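You operate a simulated robot arm through the tools that you are given. There is no shell and no other tool. Be economical: measure what you need, move in short steps, check, and stop when the job is done.

You run a simulated robot arm. Do the job below in one go: nothing can be reset, and whatever is moved stays where it is left.

TASK
Press the pins of blocks 56 and 29 in to 6 mm.
Fine: 56 first; set the depth dial, lock the table at HOLD for each press and leave it locked.
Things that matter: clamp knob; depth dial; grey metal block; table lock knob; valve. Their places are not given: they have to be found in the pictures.

Only the result counts: the job must be done as asked and must still hold three seconds after the hand-in. Knocking over, shifting, dropping, spilling or breaking anything else fails it.

THE ROBOT
A 7-joint arm with a two-finger parallel gripper, fixed in place. Base frame: the origin is at the foot of the arm, x ahead of it, y to its left, z up; the work surface is at about z = 850. Lengths are in mm, angles in rad, forces in N, time in s.
With the tool pointing down near the work surface it reaches from about 240 to 680 mm from the base axis. Its first joint turns from -1.152 to 1.152 rad. Payload 2.4 kg.
The TCP is the grasp point between the finger pads, 30 mm short of the fingertips. In the tool frame z runs along the fingers and y along their closing line. The gripper opens to 94 mm. The fingers are 28 mm wide and 10 mm thick; the gripper's body (50 by 96 mm) begins 55 mm behind the TCP.
Orientation is told as [roll, pitch, yaw] about the base's x, y, z axes, in that order, counted from this pose: with the fingers straight down and closing along the base's y, the tool's x points along the base's -x, its y along +y and its z along -z.

THE INTERFACE
- The arm moves only by the tool nudge_tool. Its argument "moves" is a list that holds one entry, the list of rows, each a list of 6 numbers: the shift along the tool's x, y, z in mm, then the turn, a rotation vector about the tool's x, y, z in rad. In form: [[[dx, dy, dz, ax, ay, az], ...]]. A call has 1 to 12 rows; each row shifts and turns the commanded pose from where the row before left it, along the tool's axes as they then stand. "claw" is the finger opening in mm, from 0 to 94, set as the call begins (left out, the last holds). Rows are played at 5 a second. More than 50 mm and 0.15 rad between two rows, or a gripper value outside its range, and nothing of the call is played. A pose out of reach is approached as far as the arm can. The call stops where the force on the tool passes 40 N (or 10 N more than at its start, if that is more) or the arm is blocked; 0.2 s more then pass. The fingers move at their own pace (about 153 mm/s each) and stop on an object; they squeeze with about 24 N. The grip force told is the motor's: it shows also when the fingers shut on nothing. Time passes only in rows, and 0.2 s behind the last, so rows that do not move let the fingers close. The reply holds the time, the measured pose of the TCP, the force on the tool along the base axes, the opening and the grip force, in the units named above and with some noise, with the torque about the TCP (base axes, N m) and any sound that the robot's microphone picked up, and new pictures: "show" is both (left out), scene, wrist or none.
- Cameras (640 x 400 px; columns grow to the right, rows downward): "scene" is fixed at [19.3, 459.3, 1450.5]; the picture's right is [-0.90, -0.43, 0.00], its down [-0.22, 0.46, -0.86] and it looks along [0.37, -0.78, -0.51] (base axes); focal length 314 px, centre (320, 200). "wrist" rides on the gripper at [76, 14, -102] in the tool frame; the picture's right is [-0.18, 0.98, 0.00], its down [-0.75, -0.14, -0.64] and it looks along [-0.63, -0.12, 0.77] (tool axes); focal length 243 px, centre (320, 200).
- measure_at(camera, pixels): for up to 12 pixels [column, row] of the newest picture of that camera ("zoom" is the newest enlarged one), the place [x, y, z] in the base frame of the surface seen there, good to about 2 mm. The clock stands still meanwhile.
- zoom(camera, box): a new picture of the part [left, top, right, bottom] of that camera's present view, enlarged. The clock stands still meanwhile.
- hand_in(): hands the job in; it is judged then, once.

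Go step by step. Measure first, check grasps and placings, and put right what went wrong. The budget is 80 turns and 200 pictures, counting those below and the enlarged ones. Unless the task says otherwise, let go and move clear before handing in, and close with one line.

The tools are called as a command line: name --argument value ..., lists and objects as JSON in quotes. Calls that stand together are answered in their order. nudge_tool: Moves the arm, as the interface text tells. Its arguments: {"type":"object","properties":{"moves":{"type":"array","items":{"type":"array","items":{"type":"array","items":{"type":"number"}}}},"claw":{"type":"number"},"show":{"type":"string","enum":["both","scene","wrist","none"]}},"required":["moves"]} The other tools are called the same way: measure_at (camera, pixels) gives the place of the surface under pixels of a picture; zoom (camera, box) takes an enlarged picture of a part of a camera's view; hand_in () hands the job in.

At the start:

```text
t: 0.0
position: [334.3, -66.8, 1259.9]
orientation: [0.0, 0.0, 0.0]
force: [0.7, 0.4, 0.1]
moment: [0.02, 0.02, 0.02]
gripper_width: 94.1
grasp_force: 0.0
```

scene: 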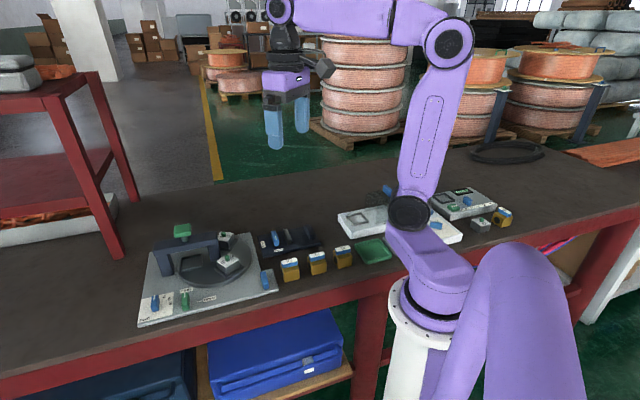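
wrist: 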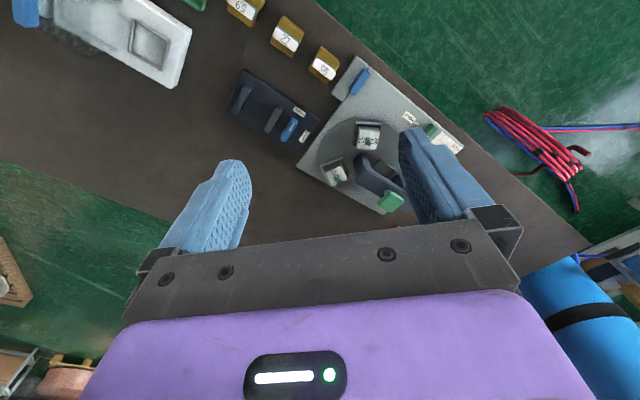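

The scene shows a press with a round table at about (210,265), blocks at (290,268), (317,262), (343,256) and a device by (465,203). I'll enlarge these areas.

zoom --camera "scene" --box '[130, 215, 290, 330]'

zoom --camera "scene" --box '[250, 215, 400, 300]'

zoom --camera "scene" --box '[330, 170, 530, 260]'

zoom --camera "wrist" --box '[220, 0, 480, 220]'

```text
3.48 times, centred on (210, 272) of scene
```

zoom: 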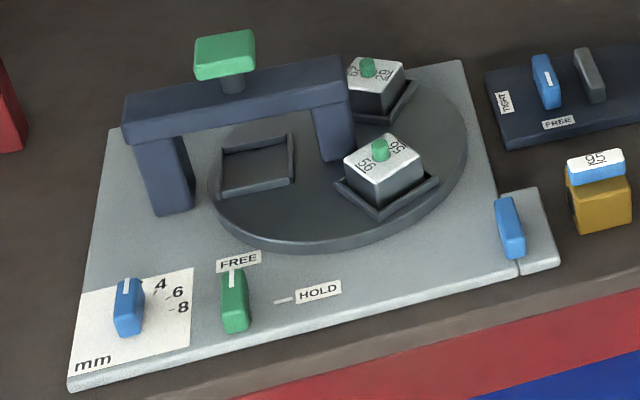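

```text
4.27 times, centred on (325, 258) of scene
```

zoom: 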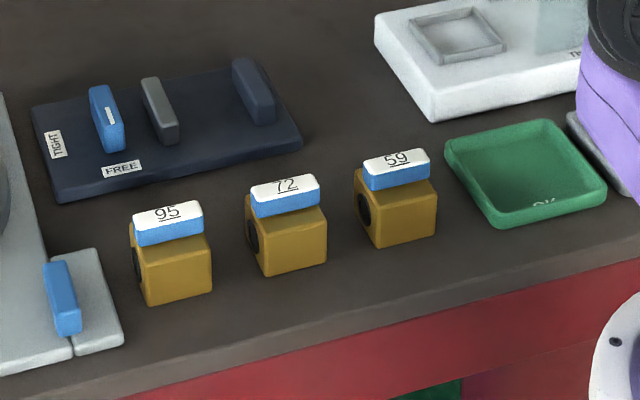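

```text
3.20 times, centred on (430, 215) of scene
```

zoom: 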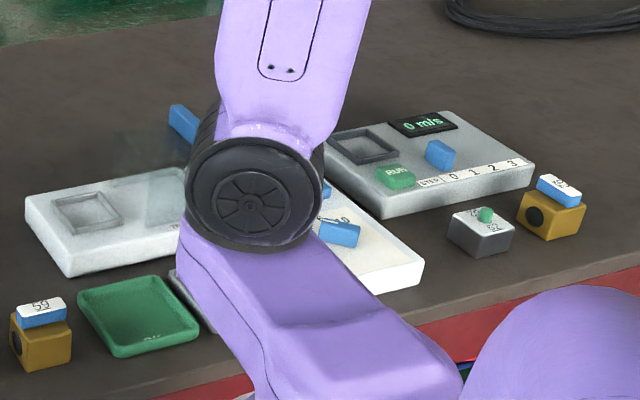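

```text
1.82 times, centred on (350, 110) of wrist
```

zoom: 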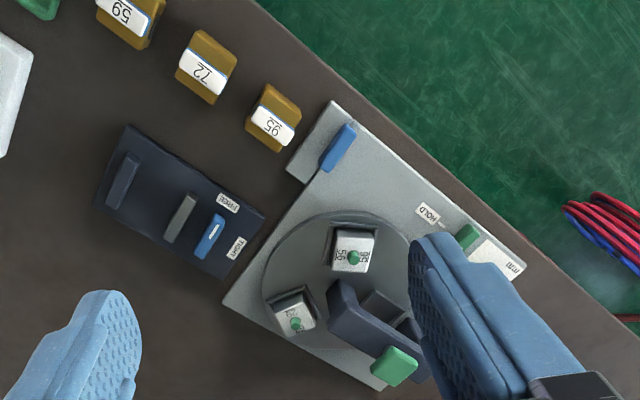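

The table carries two blocks, and a third grey block sits at (482,224). I need to read the labels more closely.

zoom --camera "scene" --box '[205, 225, 255, 280]'

zoom --camera "scene" --box '[462, 200, 522, 240]'

zoom --camera "wrist" --box '[310, 110, 400, 190]'

zoom --camera "scene" --box '[135, 280, 235, 330]'

```text
7.27 times, centred on (230, 252) of scene
```

zoom: 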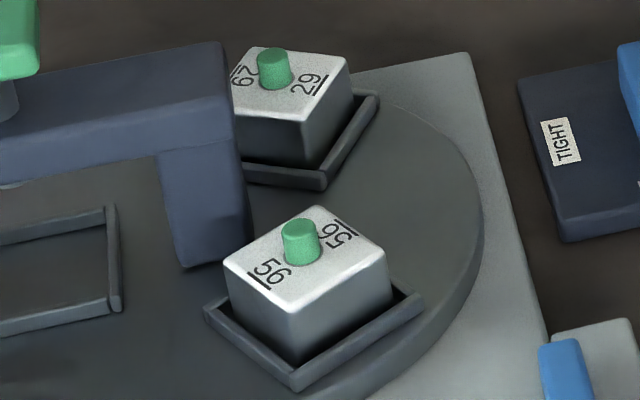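

```text
10.00 times, centred on (492, 220) of scene
```

zoom: 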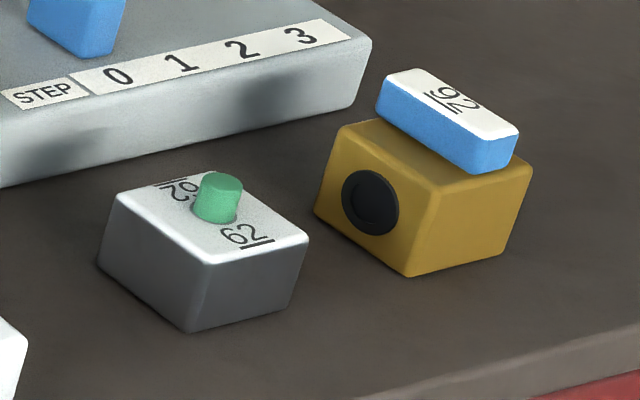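

```text
5.00 times, centred on (355, 150) of wrist
```

zoom: 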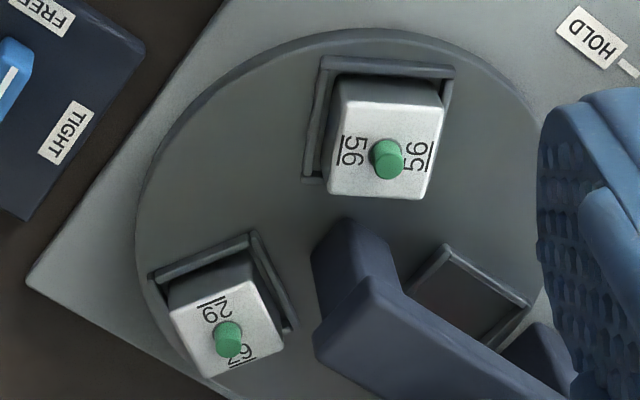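

```text
6.40 times, centred on (185, 305) of scene
```

zoom: 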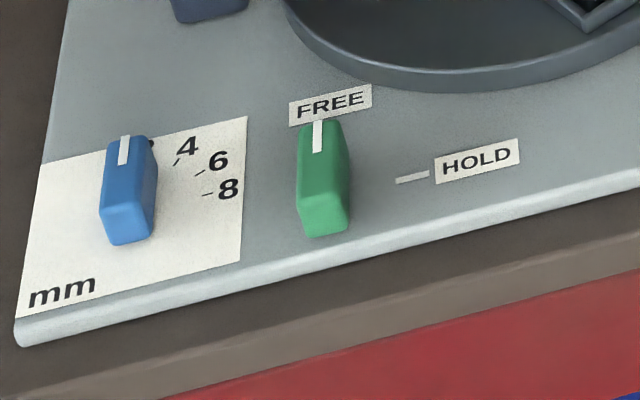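

Blocks 56 and 29 sit in table nests, and 62 is a different block. The depth dial is at (155,302) and the lock knob at (185,299). Next I'll measure these places.

measure_at --camera "zoom" --pixels '[[122, 150], [130, 190], [137, 225], [318, 140], [325, 180], [330, 215], [412, 178], [180, 160], [200, 172], [208, 194], [320, 110], [60, 320]]'

zoom --camera "scene" --box '[255, 260, 285, 300]'

measure_at --camera "scene" --pixels '[[182, 230], [188, 250], [240, 247], [194, 262], [215, 285], [186, 241], [229, 259], [225, 236], [263, 273], [266, 284], [178, 262], [226, 232]]'

zoom --camera "wrist" --box '[330, 50, 470, 160]'

```text
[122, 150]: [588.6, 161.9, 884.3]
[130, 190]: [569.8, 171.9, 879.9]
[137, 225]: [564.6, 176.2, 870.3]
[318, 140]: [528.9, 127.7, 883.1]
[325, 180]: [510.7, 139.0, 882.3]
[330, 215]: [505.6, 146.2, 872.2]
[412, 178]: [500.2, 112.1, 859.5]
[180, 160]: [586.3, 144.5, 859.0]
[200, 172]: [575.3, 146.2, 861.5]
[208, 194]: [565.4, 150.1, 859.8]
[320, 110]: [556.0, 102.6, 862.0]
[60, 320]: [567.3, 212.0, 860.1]
```

```text
10.00 times, centred on (270, 280) of scene
```

zoom: 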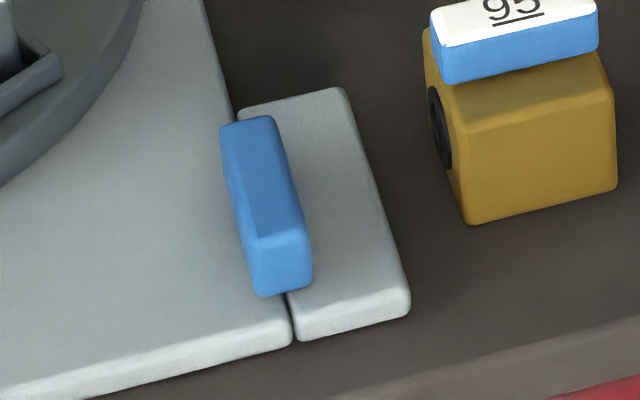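

```text
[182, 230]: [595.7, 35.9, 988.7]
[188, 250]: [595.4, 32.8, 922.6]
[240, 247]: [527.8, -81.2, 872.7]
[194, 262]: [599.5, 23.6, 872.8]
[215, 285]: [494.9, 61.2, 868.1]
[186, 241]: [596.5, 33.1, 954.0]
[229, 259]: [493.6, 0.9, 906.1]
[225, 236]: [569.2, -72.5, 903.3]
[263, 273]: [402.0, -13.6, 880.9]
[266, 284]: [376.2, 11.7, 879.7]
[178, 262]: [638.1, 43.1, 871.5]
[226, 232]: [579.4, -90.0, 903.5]
```

```text
3.64 times, centred on (400, 105) of wrist
```

zoom: 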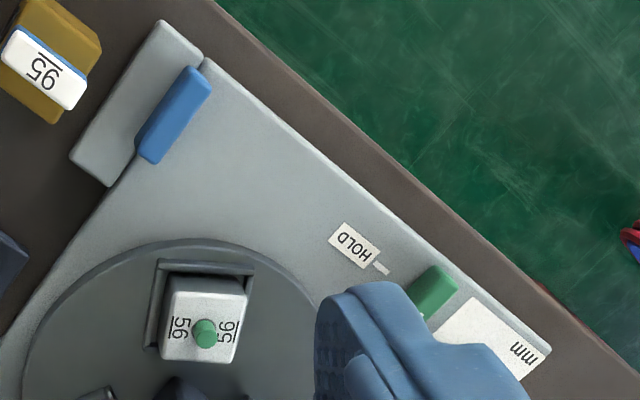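

Everything on the press plate is located roughly. The table centre is near (553,-14), with stations at about 62 mm radius. I'll move to get a closer wrist view of the knobs and table.

nudge_tool --moves '[[[0.7, 39.5, 21.7, 0, 0, 0], [0.7, 39.5, 21.7, 0, 0, 0], [0.7, 39.5, 21.7, 0, 0, 0], [0.7, 39.5, 21.7, 0, 0, 0], [0.7, 39.5, 21.7, 0, 0, 0], [0.7, 39.5, 21.7, 0, 0, 0]]]' --claw 94

```text
t: 1.4
position: [331.4, 172.1, 1126.8]
orientation: [-0.001, 0.0, -0.003]
force: [0.5, 0.5, -0.7]
moment: [-0.02, -0.04, 0.02]
gripper_width: 93.8
grasp_force: 0.1
```

scene: 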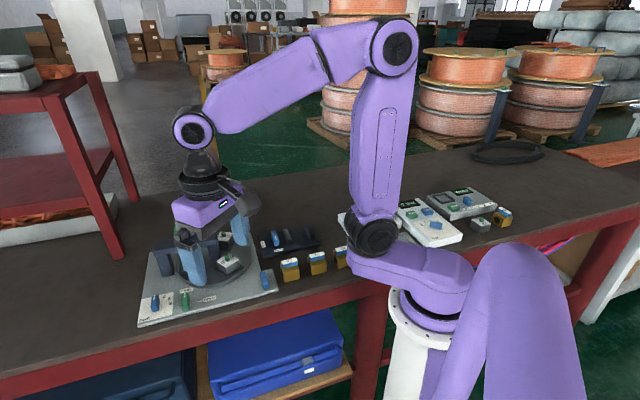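
wrist: 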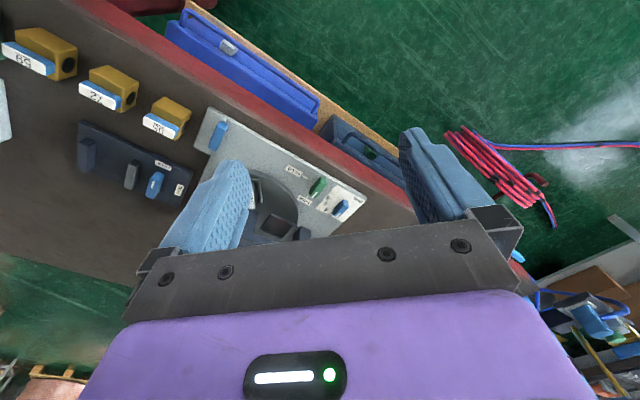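

The wrist camera looks back toward the hand, so far objects land low in its picture. I'll move forward so the press plate falls in the upper part of the view.

nudge_tool --moves '[[[-37, -19, 8, 0, 0, 0], [-37, -19, 8, 0, 0, 0], [-37, -19, 8, 0, 0, 0], [-37, -19, 8, 0, 0, 0], [-37, -19, 8, 0, 0, 0]]]' --show "wrist"

```text
t: 2.6
position: [516.4, 75.1, 1087.7]
orientation: [-0.001, 0.001, 0.0]
force: [0.3, 0.1, 0.2]
moment: [-0.03, 0.0, -0.02]
gripper_width: 93.9
grasp_force: 0.0
```

wrist: 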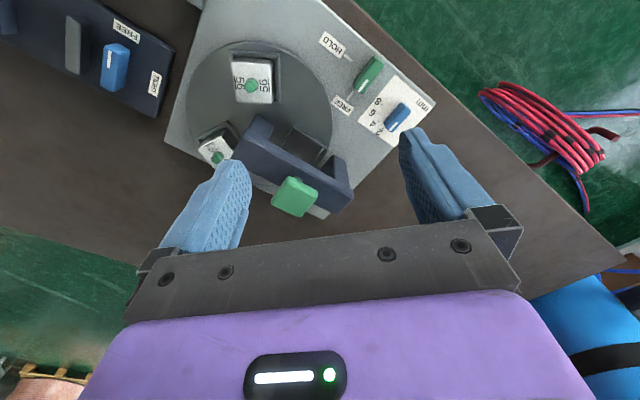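

Now the whole press is visible. I'll enlarge the dial and lock area at (370,95) and the table.

zoom --camera "wrist" --box '[180, 30, 360, 220]'

zoom --camera "wrist" --box '[310, 25, 440, 150]'

```text
2.11 times, centred on (270, 125) of wrist
```

zoom: 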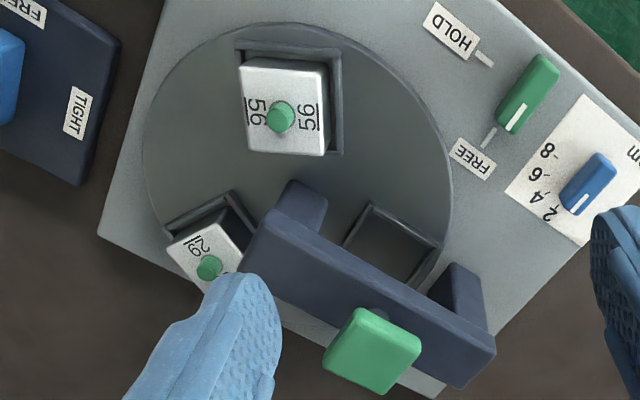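

```text
3.20 times, centred on (375, 88) of wrist
```

zoom: 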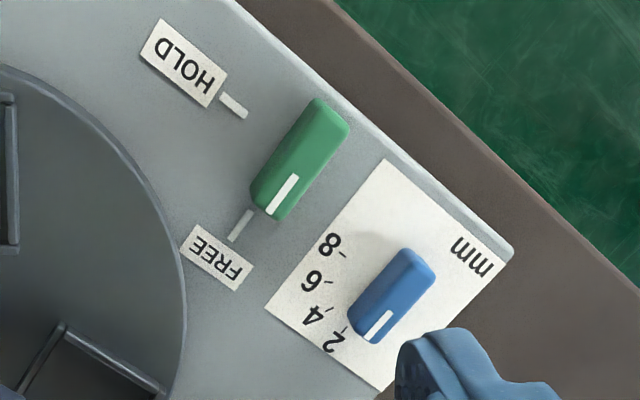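

The dial sits near 2 and the marks run 2, 4, 6, 8. I'll measure the ticks and knob ends on this zoom.

measure_at --camera "zoom" --pixels '[[344, 256], [328, 282], [328, 311], [344, 331], [407, 258], [374, 325], [330, 115], [265, 198], [284, 193], [234, 104], [240, 226], [392, 290]]'

measure_at --camera "wrist" --pixels '[[252, 85], [218, 158], [232, 60], [274, 60], [234, 102], [272, 102], [294, 150], [285, 127], [310, 140], [295, 195], [260, 140], [340, 180]]'

```text
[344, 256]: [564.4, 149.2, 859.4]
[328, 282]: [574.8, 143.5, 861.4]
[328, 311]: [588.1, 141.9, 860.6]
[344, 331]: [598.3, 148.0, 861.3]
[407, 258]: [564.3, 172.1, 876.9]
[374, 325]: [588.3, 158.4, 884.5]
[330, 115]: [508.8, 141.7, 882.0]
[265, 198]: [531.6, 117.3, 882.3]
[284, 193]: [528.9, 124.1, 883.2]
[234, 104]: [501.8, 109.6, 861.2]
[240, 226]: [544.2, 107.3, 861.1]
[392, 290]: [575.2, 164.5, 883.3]
```

```text
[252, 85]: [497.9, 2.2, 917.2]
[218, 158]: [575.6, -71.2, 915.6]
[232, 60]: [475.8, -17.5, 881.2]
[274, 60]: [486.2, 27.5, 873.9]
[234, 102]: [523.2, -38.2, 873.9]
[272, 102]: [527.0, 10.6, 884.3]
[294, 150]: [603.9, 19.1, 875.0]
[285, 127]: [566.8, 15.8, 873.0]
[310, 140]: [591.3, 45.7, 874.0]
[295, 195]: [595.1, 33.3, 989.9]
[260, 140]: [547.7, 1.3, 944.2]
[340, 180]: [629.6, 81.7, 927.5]
```

Fitting the ticks puts the dial centre near (579,167), with its pointer near -50° (mark 2) and mark 6 near -103°. I'll go above the dial and turn the hand to match the knob.

nudge_tool --moves '[[[-15.75, 23, 36, 0, 0, 0], [-15.75, 23, 36, 0, 0, 0], [-15.75, 23, 36, 0, 0, 0], [-15.75, 23, 36, 0, 0, 0], [0, 0, 0, 0, 0, 0.145], [0, 0, 0, 0, 0, 0.145], [0, 0, 0, 0, 0, 0.145], [0, 0, 0, 0, 0, 0.145], [0, 0, 0, 0, 0, 0.145], [0, 0, 0, 0, 0, 0.145]]]' --claw 44

```text
t: 4.8
position: [578.3, 166.6, 944.0]
orientation: [0.001, 0.001, -0.874]
force: [-0.2, 0.2, -1.1]
moment: [0.02, 0.0, -0.02]
gripper_width: 44.1
grasp_force: 0.0
```

scene: 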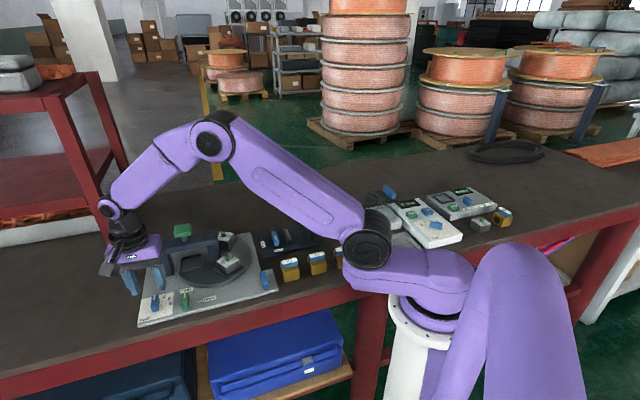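
wrist: 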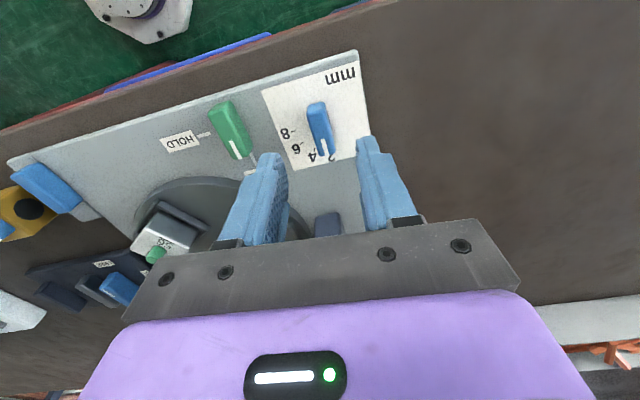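

The knob shows at (320,130) between the fingers. I'll measure its top to check the centring.

zoom --camera "wrist" --box '[180, 50, 400, 190]'

measure_at --camera "wrist" --pixels '[[316, 105], [318, 125], [323, 148], [315, 159], [304, 155], [295, 143], [292, 131], [220, 106], [236, 150], [228, 130], [330, 158]]'

```text
2.86 times, centred on (290, 120) of wrist
```

zoom: 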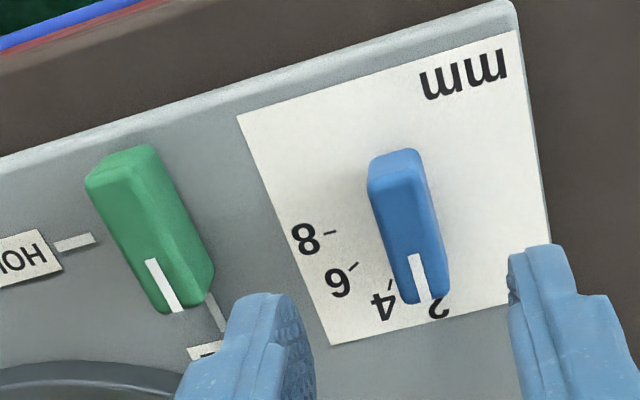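

```text
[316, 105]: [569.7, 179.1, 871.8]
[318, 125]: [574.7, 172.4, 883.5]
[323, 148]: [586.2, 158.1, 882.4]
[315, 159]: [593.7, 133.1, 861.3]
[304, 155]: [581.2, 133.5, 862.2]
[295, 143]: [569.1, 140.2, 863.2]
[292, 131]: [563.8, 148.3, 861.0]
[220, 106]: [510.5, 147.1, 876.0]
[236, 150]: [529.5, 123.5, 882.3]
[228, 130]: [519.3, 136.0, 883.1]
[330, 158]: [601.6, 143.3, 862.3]
```

The knob centre (580,166) and axis (-51°) match the hand. I'll descend and grip the dial.

nudge_tool --moves '[[[0, 0, 23, 0, 0, 0], [0, 0, 22, 0, 0, 0]]]' --show "none"

nudge_tool --moves '[[[0, 0, 0, 0, 0, 0], [0, 0, 0, 0, 0, 0]]]' --claw 8 --show "wrist"

```text
t: 5.4
position: [579.0, 166.5, 897.7]
orientation: [-0.001, 0.0, -0.873]
force: [-0.6, 0.4, 0.3]
moment: [0.04, 0.05, 0.0]
gripper_width: 44.1
grasp_force: 0.1
```

```text
t: 6.0
position: [580.3, 166.2, 896.8]
orientation: [0.004, -0.003, -0.872]
force: [10.1, 2.5, -7.4]
moment: [-0.18, -0.26, -0.03]
gripper_width: 13.7
grasp_force: 45.0
```

wrist: 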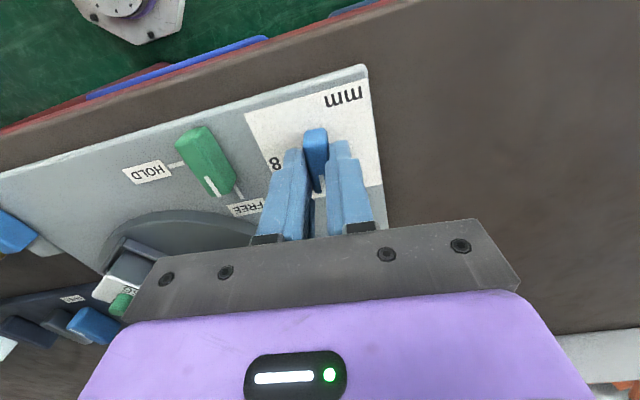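

The dial is held at 13.7 mm with a slight sideways offset. I'll ease that off and turn about 52° clockwise.

nudge_tool --moves '[[[0, 1.2, 0, 0, 0, 0], [0, 0, 0, 0, 0, 0.13], [0, 0, 0, 0, 0, 0.13], [0, 0, 0, 0, 0, 0.13], [0, 0, 0, 0, 0, 0.13], [0, 0, 0, 0, 0, 0.13], [0, 0, 0, 0, 0, 0.13], [0, 0, 0, 0, 0, 0.13], [0, 0, 0, 0, 0, 0]]]'

```text
t: 7.9
position: [579.4, 166.6, 898.3]
orientation: [-0.002, -0.001, -1.781]
force: [5.3, 1.9, -7.1]
moment: [-0.42, -0.27, 0.0]
gripper_width: 13.8
grasp_force: 45.0
stopped in row 9: the force on the tool passed its limit at 40 N (the readings are from after the stop); the commanded pose is now the measured one
```

scene: 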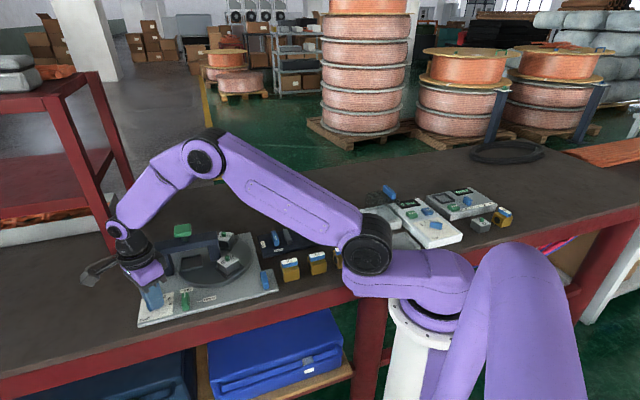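
wrist: 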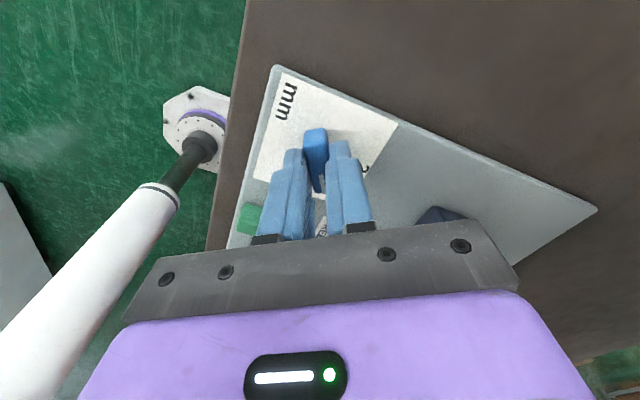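

The turn completed to -102°. I'll release and rise to check the pointer.

nudge_tool --moves '[[[0, 0, 0, 0, 0, 0], [0, 0, -20, 0, 0, 0], [0, 0, -40, 0, 0, 0], [0, 0, -40, 0, 0, 0]]]' --claw 44 --show "wrist"

zoom --camera "wrist" --box '[230, 70, 430, 240]'

zoom --camera "scene" --box '[135, 280, 235, 330]'

```text
t: 8.9
position: [579.0, 165.4, 997.5]
orientation: [-0.003, -0.001, -1.779]
force: [0.8, -0.5, 0.3]
moment: [-0.01, 0.03, 0.02]
gripper_width: 44.1
grasp_force: 0.0
```

wrist: 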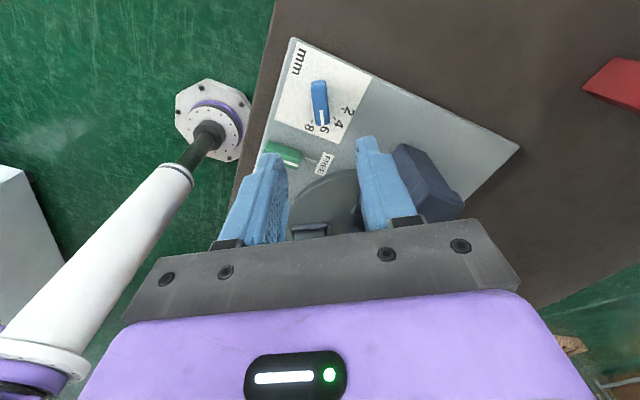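

```text
2.35 times, centred on (330, 155) of wrist
```

zoom: 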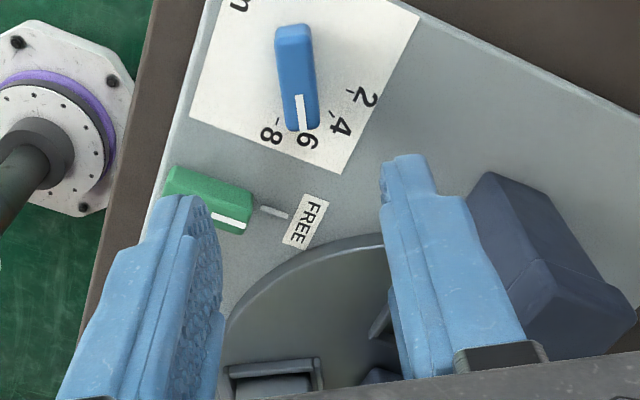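

```text
6.40 times, centred on (185, 305) of scene
```

zoom: 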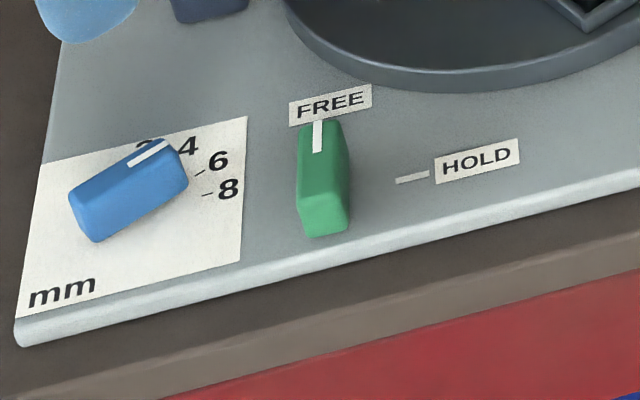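

The pointer now appears to cover the 6 mark. I'll measure the pointer line and the ticks to verify the angle.

measure_at --camera "zoom" --pixels '[[294, 35], [297, 65], [301, 100], [304, 122], [279, 119], [332, 114], [350, 91], [305, 134], [270, 210], [240, 225], [200, 180], [275, 213]]'

zoom --camera "wrist" --box '[290, 70, 370, 140]'

```text
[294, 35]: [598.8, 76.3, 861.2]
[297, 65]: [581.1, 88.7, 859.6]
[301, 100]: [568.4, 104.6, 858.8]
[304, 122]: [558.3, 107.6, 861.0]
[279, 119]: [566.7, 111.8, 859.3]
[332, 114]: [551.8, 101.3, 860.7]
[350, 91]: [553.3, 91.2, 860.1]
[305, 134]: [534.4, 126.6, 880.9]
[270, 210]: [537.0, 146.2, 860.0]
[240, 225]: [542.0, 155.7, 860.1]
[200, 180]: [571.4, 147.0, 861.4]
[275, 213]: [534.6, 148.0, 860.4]
```

```text
5.71 times, centred on (330, 105) of wrist
```

zoom: 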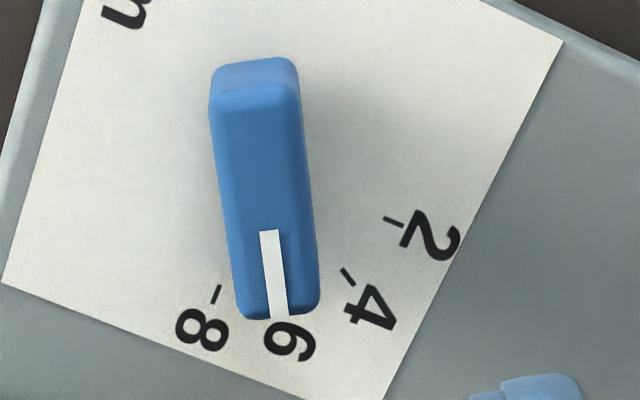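

By image angles the pointer is within about 2–3° of the 6 tick. I'll measure on this newest zoom to confirm.

measure_at --camera "zoom" --pixels '[[403, 226], [383, 217], [355, 285], [341, 268], [213, 303], [220, 286], [270, 235], [278, 310], [255, 110], [262, 170], [257, 140], [265, 200]]'

```text
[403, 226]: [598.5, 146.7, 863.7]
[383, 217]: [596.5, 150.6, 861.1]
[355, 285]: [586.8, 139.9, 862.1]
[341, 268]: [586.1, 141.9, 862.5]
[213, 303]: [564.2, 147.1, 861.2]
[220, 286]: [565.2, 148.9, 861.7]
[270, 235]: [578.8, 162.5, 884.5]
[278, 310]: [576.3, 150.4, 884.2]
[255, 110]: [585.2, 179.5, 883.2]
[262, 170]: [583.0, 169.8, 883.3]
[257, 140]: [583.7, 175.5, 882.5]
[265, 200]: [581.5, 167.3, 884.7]
```

Angles give about -107° for the pointer and -105° for the 6 mark, so they are close. I'll cross-check from the scene camera.

zoom --camera "scene" --box '[140, 285, 180, 325]'

```text
10.00 times, centred on (160, 305) of scene
```

zoom: 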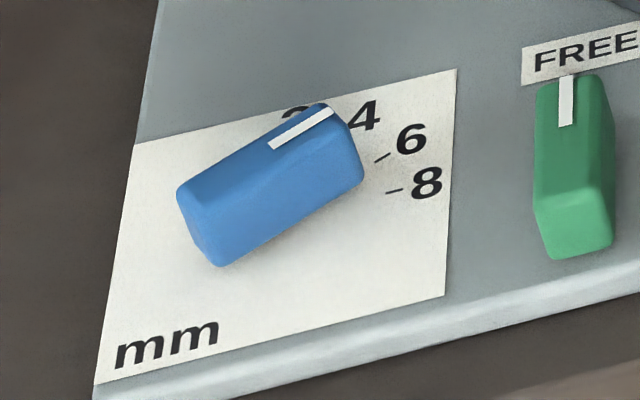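

From the scene the pointer is parallel to the 6 tick at about (380,158), so the dial is set. Next I'll rise and go over the table to measure it.

nudge_tool --moves '[[[0, 0, -45, 0, 0, 0], [0, 0, -45, 0, 0, 0], [-45.3, -2.9, 0, 0, 0, 0], [-45.3, -2.9, 0, 0, 0, 0], [-45.3, -2.9, 0, 0, 0, 0], [-45.3, -2.9, 0, 0, 0, 0], [0, 0, 0, 0, 0, -0.147], [0, 0, 0, 0, 0, -0.147], [0, 0, 0, 0, 0, -0.147], [0, 0, 0, 0, 0, -0.147], [0, 0, 0, 0, 0, -0.147], [0, 0, 0, 0, 0, -0.147]]]' --show "none" --claw 94

nudge_tool --moves '[[[0, 0, 0, 0, 0, -0.147], [0, 0, 0, 0, 0, -0.147], [0, 0, 0, 0, 0, -0.147], [0, 0, 0, 0, 0, -0.147], [0, 0, 0, 0, 0, -0.147], [0, 0, 0, 0, 0, -0.147], [0, 0, 0, 0, 0, -0.147], [0, 0, 0, 0, 0, -0.147]]]' --show "wrist"

```text
t: 11.5
position: [530.8, -7.8, 1087.8]
orientation: [-0.004, 0.003, -0.896]
force: [-0.2, 0.5, 0.2]
moment: [0.0, 0.0, 0.01]
gripper_width: 94.1
grasp_force: 0.0
```

```text
t: 13.3
position: [531.1, -7.9, 1088.9]
orientation: [0.001, 0.003, 0.278]
force: [0.4, 0.9, 0.2]
moment: [0.02, 0.01, -0.02]
gripper_width: 93.9
grasp_force: 0.0
```

wrist: 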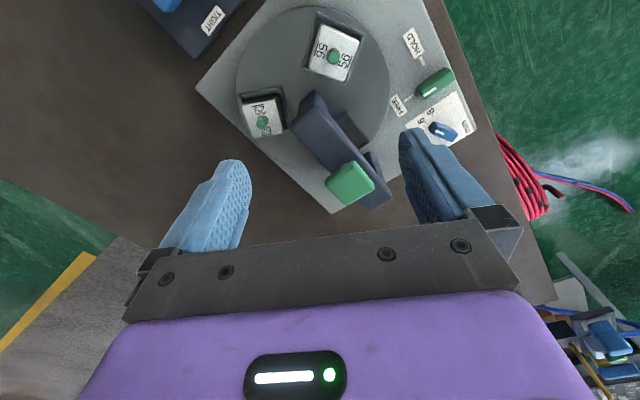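

The table with blocks 56 (335,50) and 29 (262,115) is clear in view. I'll zoom and measure it.

zoom --camera "wrist" --box '[220, 0, 420, 215]'

measure_at --camera "wrist" --pixels '[[333, 56], [261, 123], [350, 183], [352, 162], [329, 196], [374, 187], [238, 75], [315, 8], [389, 82], [302, 92], [292, 125], [360, 60]]'

```text
1.86 times, centred on (320, 108) of wrist
```

zoom: 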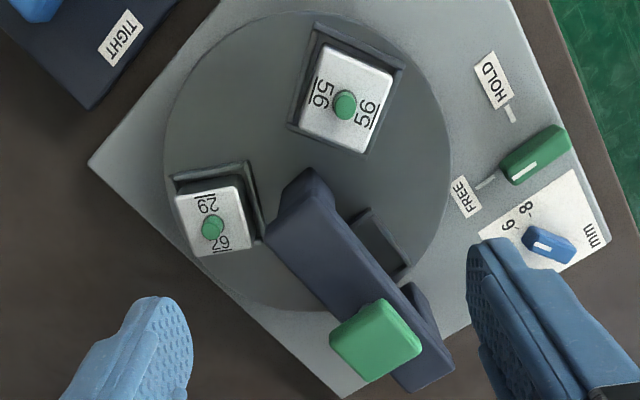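

```text
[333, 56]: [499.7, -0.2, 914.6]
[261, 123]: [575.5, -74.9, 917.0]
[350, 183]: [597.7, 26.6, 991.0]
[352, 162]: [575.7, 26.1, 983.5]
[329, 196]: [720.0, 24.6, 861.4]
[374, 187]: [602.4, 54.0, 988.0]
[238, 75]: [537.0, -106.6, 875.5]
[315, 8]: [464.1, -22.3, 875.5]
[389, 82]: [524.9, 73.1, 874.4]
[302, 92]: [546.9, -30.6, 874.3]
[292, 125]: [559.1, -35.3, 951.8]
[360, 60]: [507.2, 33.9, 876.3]
```

I fit the table centre to (557,-15), with block 56 at 165° and block 29 at -72° on a 61 mm radius. So 56 needs a turn of -120°. I'll put the closed fingers behind 29's nest to push the table clockwise.

nudge_tool --moves '[[[-32.5, -37.2, 0, 0, 0, 0], [-32.5, -37.2, 0, 0, 0, 0], [0, 0, 48, 0, 0, 0], [0, 0, 48, 0, 0, 0], [0, 0, 48, 0, 0, 0]]]' --claw 0

```text
t: 14.5
position: [612.1, -61.7, 946.5]
orientation: [0.0, 0.005, 0.275]
force: [0.5, 0.5, 0.5]
moment: [-0.02, 0.02, 0.03]
gripper_width: 0.1
grasp_force: 24.1
```

scene: 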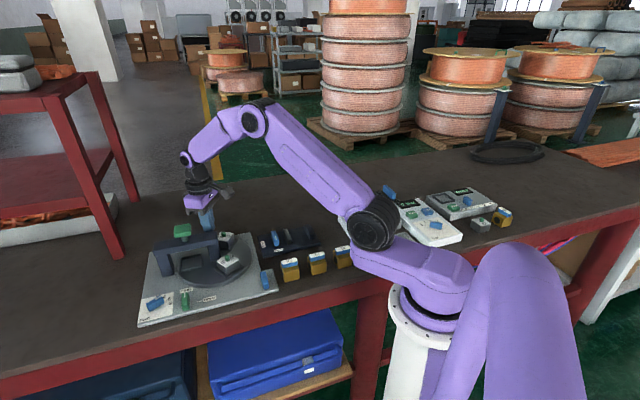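
wrist: 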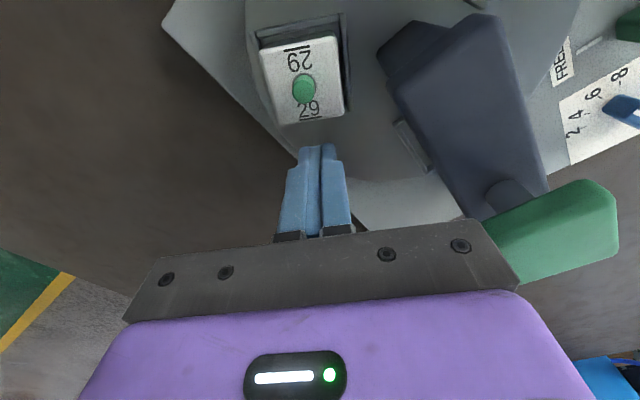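

The fingertips are behind 29's nest. Before descending I'll check the clearance from the green ram button at (490,225) and the nest's rear edge.

measure_at --camera "wrist" --pixels '[[492, 222], [580, 188], [612, 215], [505, 280], [282, 126], [345, 112], [310, 140], [350, 100], [330, 135], [303, 80], [400, 160], [345, 30]]'

```text
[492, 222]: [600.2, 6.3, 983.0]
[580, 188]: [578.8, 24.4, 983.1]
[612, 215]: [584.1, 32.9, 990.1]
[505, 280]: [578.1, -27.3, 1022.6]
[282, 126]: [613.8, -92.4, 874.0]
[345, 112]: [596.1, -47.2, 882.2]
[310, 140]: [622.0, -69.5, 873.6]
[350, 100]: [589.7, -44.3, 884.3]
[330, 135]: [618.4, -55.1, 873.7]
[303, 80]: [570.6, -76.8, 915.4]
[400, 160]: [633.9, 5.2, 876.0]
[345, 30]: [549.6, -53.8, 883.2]
```

The nest's rear wall reaches to (596,-47,882), so I'll back off 9 mm before lowering to tip height 877.

nudge_tool --moves '[[[-9, -2, 0, 0, 0, 0], [0, 0, 20, 0, 0, 0], [0, 0, 18, 0, 0, 0], [0, 0, 0, 0, 0, 0]]]' --show "wrist"

```text
t: 15.5
position: [621.2, -61.0, 907.1]
orientation: [-0.001, 0.005, 0.275]
force: [0.2, 0.8, 0.4]
moment: [0.03, -0.02, -0.02]
gripper_width: 0.1
grasp_force: 24.1
```

wrist: 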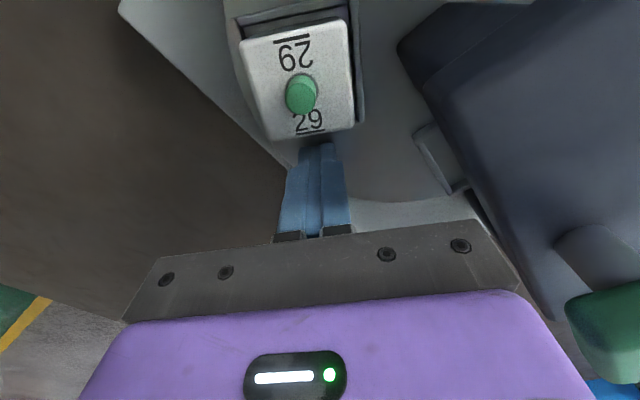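

I'm in place behind the nest. I'll push about 0.5 rad along the arc and check how the table responds.

nudge_tool --moves '[[[3.5, 0, 0, 0, 0, 0], [3.5, 0, 0, 0, 0, 0], [6.4, -3.88, 0, 0, 0, 0.1], [6.4, -3.88, 0, 0, 0, 0.1], [6.4, -3.88, 0, 0, 0, 0.1], [6.4, -3.88, 0, 0, 0, 0.1], [6.4, -3.88, 0, 0, 0, 0.1]]]'

```text
t: 17.1
position: [586.7, -85.6, 906.2]
orientation: [-0.001, 0.002, -0.225]
force: [-0.6, 0.5, 0.2]
moment: [-0.02, -0.01, -0.02]
gripper_width: 0.0
grasp_force: 24.2
```

scene: 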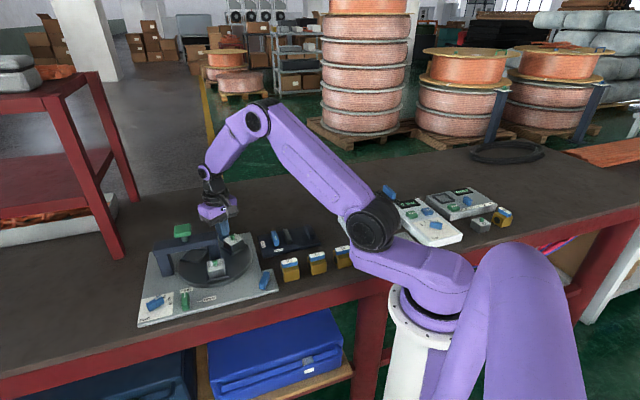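
wrist: 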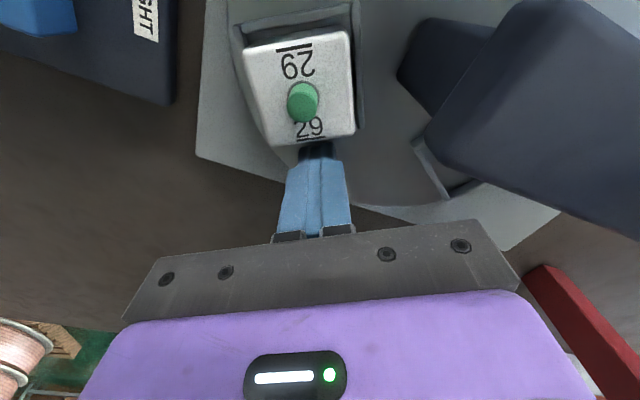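

The table turns freely with little force. I'll continue another 1.0 rad and slow down at the end.

nudge_tool --moves '[[[6.4, -3.88, 0, 0, 0, 0.1], [6.4, -3.88, 0, 0, 0, 0.1], [6.4, -3.88, 0, 0, 0, 0.1], [6.4, -3.88, 0, 0, 0, 0.1], [6.4, -3.88, 0, 0, 0, 0.1], [6.4, -3.88, 0, 0, 0, 0.1], [6.4, -3.88, 0, 0, 0, 0.1], [6.4, -3.88, 0, 0, 0, 0.1], [6.4, -3.88, 0, 0, 0, 0.1], [3.2, -1.94, 0, 0, 0, 0.05], [3.2, -1.94, 0, 0, 0, 0.05]]]'

```text
t: 19.5
position: [515.3, -75.4, 907.0]
orientation: [-0.004, 0.001, -1.225]
force: [-0.4, 0.2, 0.4]
moment: [0.01, 0.03, 0.0]
gripper_width: 0.0
grasp_force: 24.2
```

scene: 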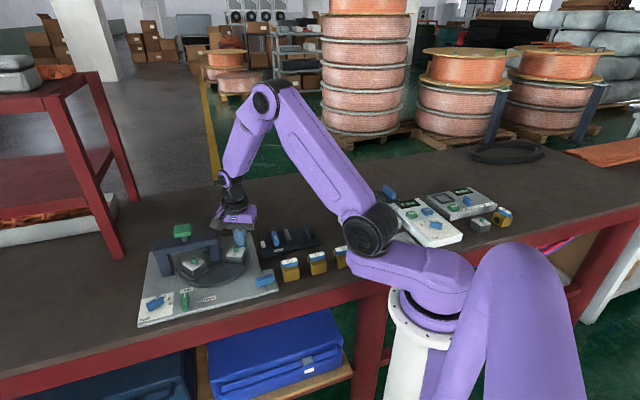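
wrist: 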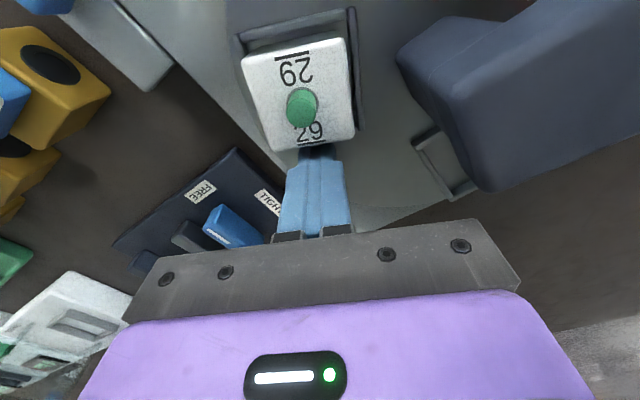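

The table followed well. I'll measure the pin of 29 at (301,100) and of 56 in the scene (about (190,264)).

measure_at --camera "wrist" --pixels '[[301, 102], [350, 15], [240, 45], [355, 130]]'

zoom --camera "scene" --box '[140, 215, 280, 300]'

```text
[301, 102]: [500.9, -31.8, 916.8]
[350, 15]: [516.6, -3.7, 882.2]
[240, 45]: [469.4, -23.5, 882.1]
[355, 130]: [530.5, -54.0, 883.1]
```

```text
4.57 times, centred on (210, 258) of scene
```

zoom: 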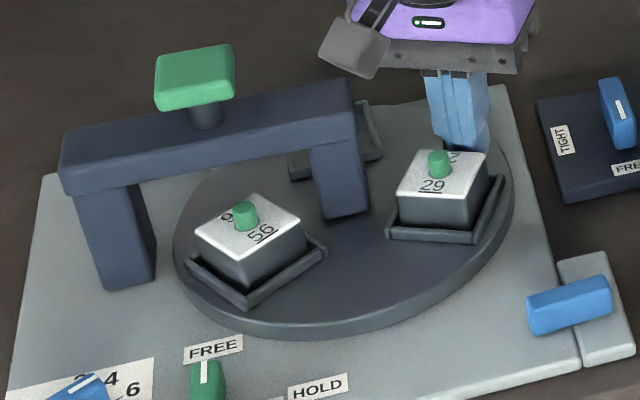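

29 is now at 197° and 56 is nearing the ram. The blue handle by the plate turned along with the table, so they are linked. I'll push 0.4 rad more and check.

nudge_tool --moves '[[[6.4, -3.88, 0, 0, 0, 0.1], [6.4, -3.88, 0, 0, 0, 0.1], [6.4, -3.88, 0, 0, 0, 0.1], [3.2, -1.94, 0, 0, 0, 0.05], [3.2, -1.94, 0, 0, 0, 0.05]]]'

measure_at --camera "wrist" --pixels '[[301, 102], [350, 15], [240, 45], [355, 130]]'

zoom --camera "scene" --box '[140, 215, 280, 300]'

```text
t: 20.7
position: [493.7, -53.0, 906.8]
orientation: [-0.005, -0.001, -1.625]
force: [-0.5, -0.2, 0.9]
moment: [0.0, 0.04, 0.02]
gripper_width: 0.0
grasp_force: 24.1
```

scene: 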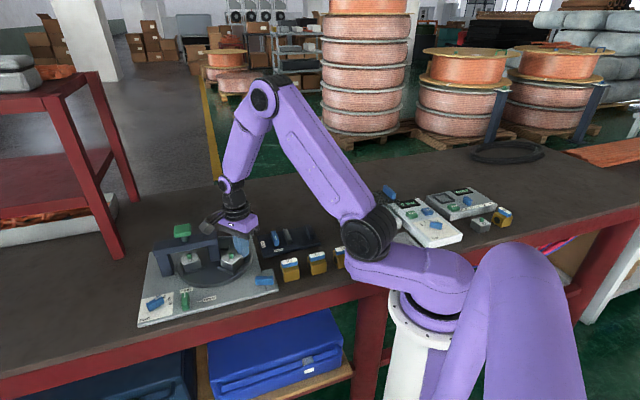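
wrist: 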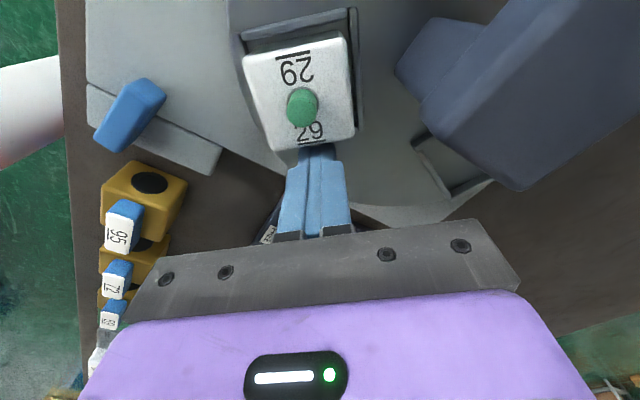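

```text
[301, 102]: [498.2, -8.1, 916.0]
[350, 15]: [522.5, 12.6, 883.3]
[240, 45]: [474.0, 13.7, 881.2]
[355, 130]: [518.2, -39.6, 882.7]
```

```text
4.57 times, centred on (210, 258) of scene
```

zoom: 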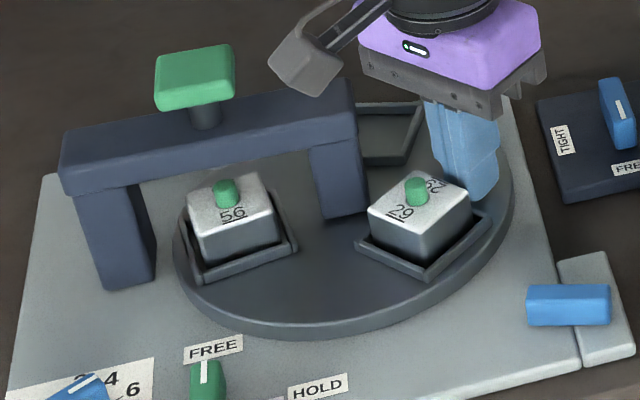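

29 is at 173°, so about 8° remain. I'll measure the button's top corners and the pin of 56 to set the exact target.

measure_at --camera "zoom" --pixels '[[165, 58], [228, 49], [228, 80], [162, 88], [196, 68], [188, 70], [204, 68], [226, 181], [228, 190], [415, 180], [196, 120], [214, 120]]'

```text
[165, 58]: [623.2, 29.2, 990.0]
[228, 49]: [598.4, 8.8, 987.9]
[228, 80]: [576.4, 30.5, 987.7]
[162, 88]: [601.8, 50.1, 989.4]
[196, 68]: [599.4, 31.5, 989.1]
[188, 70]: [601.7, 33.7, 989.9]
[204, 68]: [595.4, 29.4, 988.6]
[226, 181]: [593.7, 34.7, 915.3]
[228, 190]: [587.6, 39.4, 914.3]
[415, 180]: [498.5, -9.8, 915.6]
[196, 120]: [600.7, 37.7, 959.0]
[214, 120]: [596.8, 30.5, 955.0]
```

The ram axis is at about (600,29.6), or 46° on the table, and 56 is at about 54.5°. I'll push another 0.14 rad.

nudge_tool --moves '[[[2.22, -1.4, 0, 0, 0, 0.035], [2.22, -1.4, 0, 0, 0, 0.035], [2.22, -1.4, 0, 0, 0, 0.035], [2.22, -1.4, 0, 0, 0, 0.035]]]'

zoom --camera "scene" --box '[140, 215, 280, 300]'

measure_at --camera "wrist" --pixels '[[301, 102], [350, 15], [240, 45], [355, 130]]'

```text
t: 21.7
position: [488.9, -45.9, 908.8]
orientation: [-0.004, -0.002, -1.763]
force: [-0.1, -0.1, -0.2]
moment: [-0.02, 0.03, -0.01]
gripper_width: 0.0
grasp_force: 24.7
```

scene: 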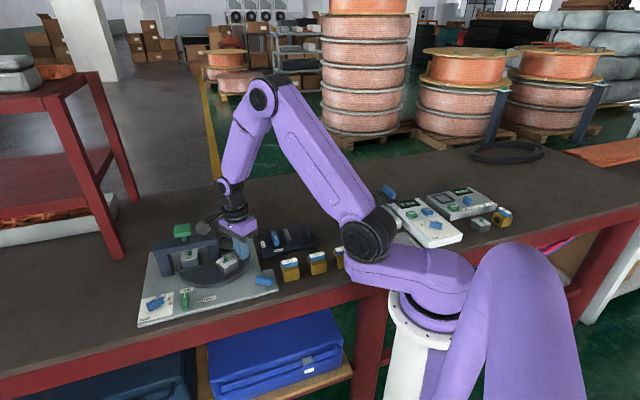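
wrist: 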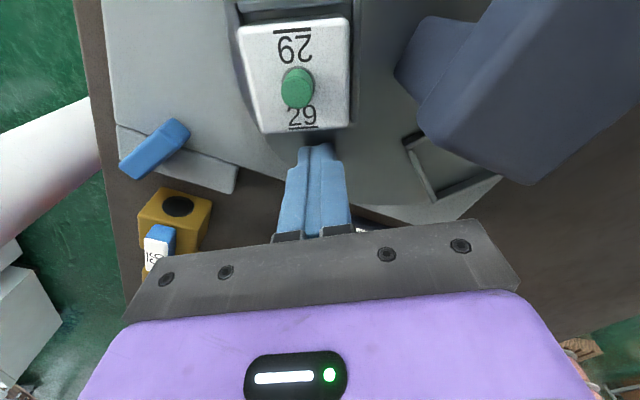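

```text
4.57 times, centred on (210, 258) of scene
```

zoom: 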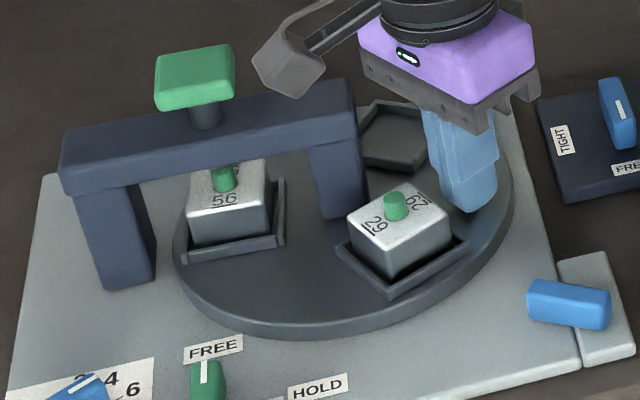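

```text
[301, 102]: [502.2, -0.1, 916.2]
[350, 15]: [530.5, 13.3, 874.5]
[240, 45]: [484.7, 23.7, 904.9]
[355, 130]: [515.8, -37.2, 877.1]
```

The table moved slightly ahead of the pusher. I'll measure both pins again.

measure_at --camera "zoom" --pixels '[[395, 196], [397, 204], [223, 172], [226, 182]]'

measure_at --camera "wrist" --pixels '[[297, 80], [300, 92]]'

```text
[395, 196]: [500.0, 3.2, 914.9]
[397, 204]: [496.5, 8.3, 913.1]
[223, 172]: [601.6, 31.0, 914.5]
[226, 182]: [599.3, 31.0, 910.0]
```

```text
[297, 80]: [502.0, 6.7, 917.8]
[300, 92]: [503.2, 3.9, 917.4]
```

56's pin at (601,31) is under the ram at (600,30). I'll back off, rise, go over the lock knob, and test the wrist range at the HOLD angle of about -134°.

nudge_tool --moves '[[[-6, 0, 0, 0, 0, 0], [0, 0, -46, 0, 0, 0], [0, 0, -46, 0, 0, 0], [45.3, -0.9, 0, 0, 0, 0], [45.3, -0.9, 0, 0, 0, 0], [45.3, -0.9, 0, 0, 0, 0], [45.3, -0.9, 0, 0, 0, 0], [6, 0, 0, 0, 0, 0.144], [0, 0, 0, 0, 0, 0.144], [0, 0, 0, 0, 0, 0.144], [0, 0, 0, 0, 0, 0.144], [0, 0, 0, 0, 0, 0]]]' --claw 44

```text
t: 24.3
position: [521.9, 134.3, 998.9]
orientation: [-0.003, -0.004, -2.342]
force: [0.5, 0.6, -0.6]
moment: [0.02, 0.02, -0.01]
gripper_width: 43.7
grasp_force: 0.0
```

scene: 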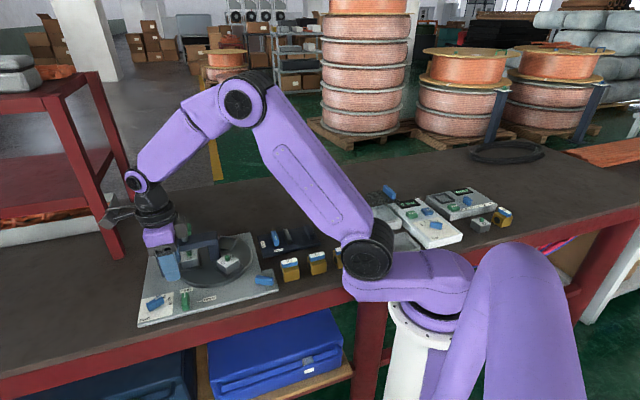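
wrist: 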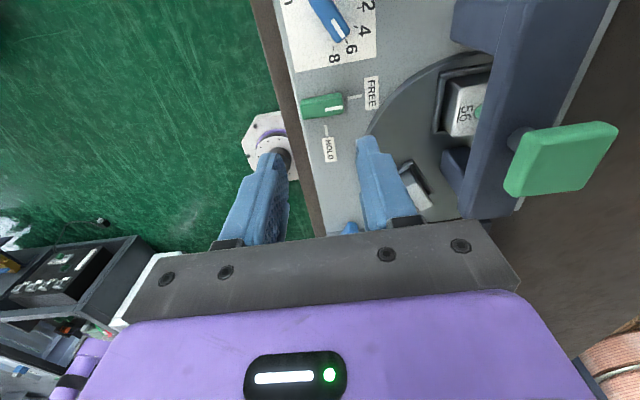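

The wrist reaches -134° here. I'll measure the lock knob and ticks from this view.

zoom --camera "wrist" --box '[280, 70, 400, 170]'

```text
4.00 times, centred on (340, 120) of wrist
```

zoom: 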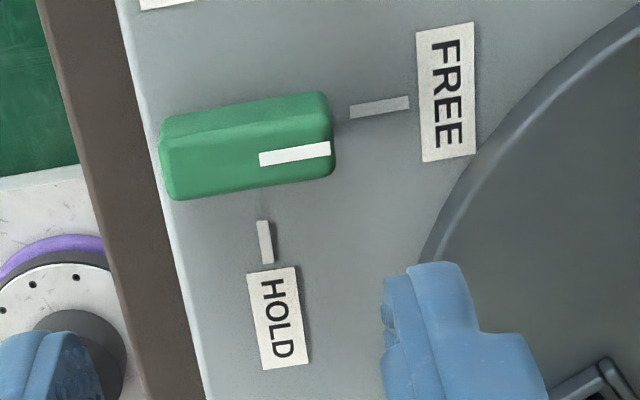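

measure_at --camera "zoom" --pixels '[[170, 165], [205, 161], [250, 157], [290, 154], [328, 149], [263, 225], [267, 260], [352, 112], [407, 102]]'

```text
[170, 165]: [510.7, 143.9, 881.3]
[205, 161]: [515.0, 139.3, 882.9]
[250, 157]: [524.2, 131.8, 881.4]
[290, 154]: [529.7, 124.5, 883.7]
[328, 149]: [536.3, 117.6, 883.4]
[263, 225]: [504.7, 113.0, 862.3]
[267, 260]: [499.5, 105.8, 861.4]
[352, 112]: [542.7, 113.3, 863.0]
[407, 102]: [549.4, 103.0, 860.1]
```

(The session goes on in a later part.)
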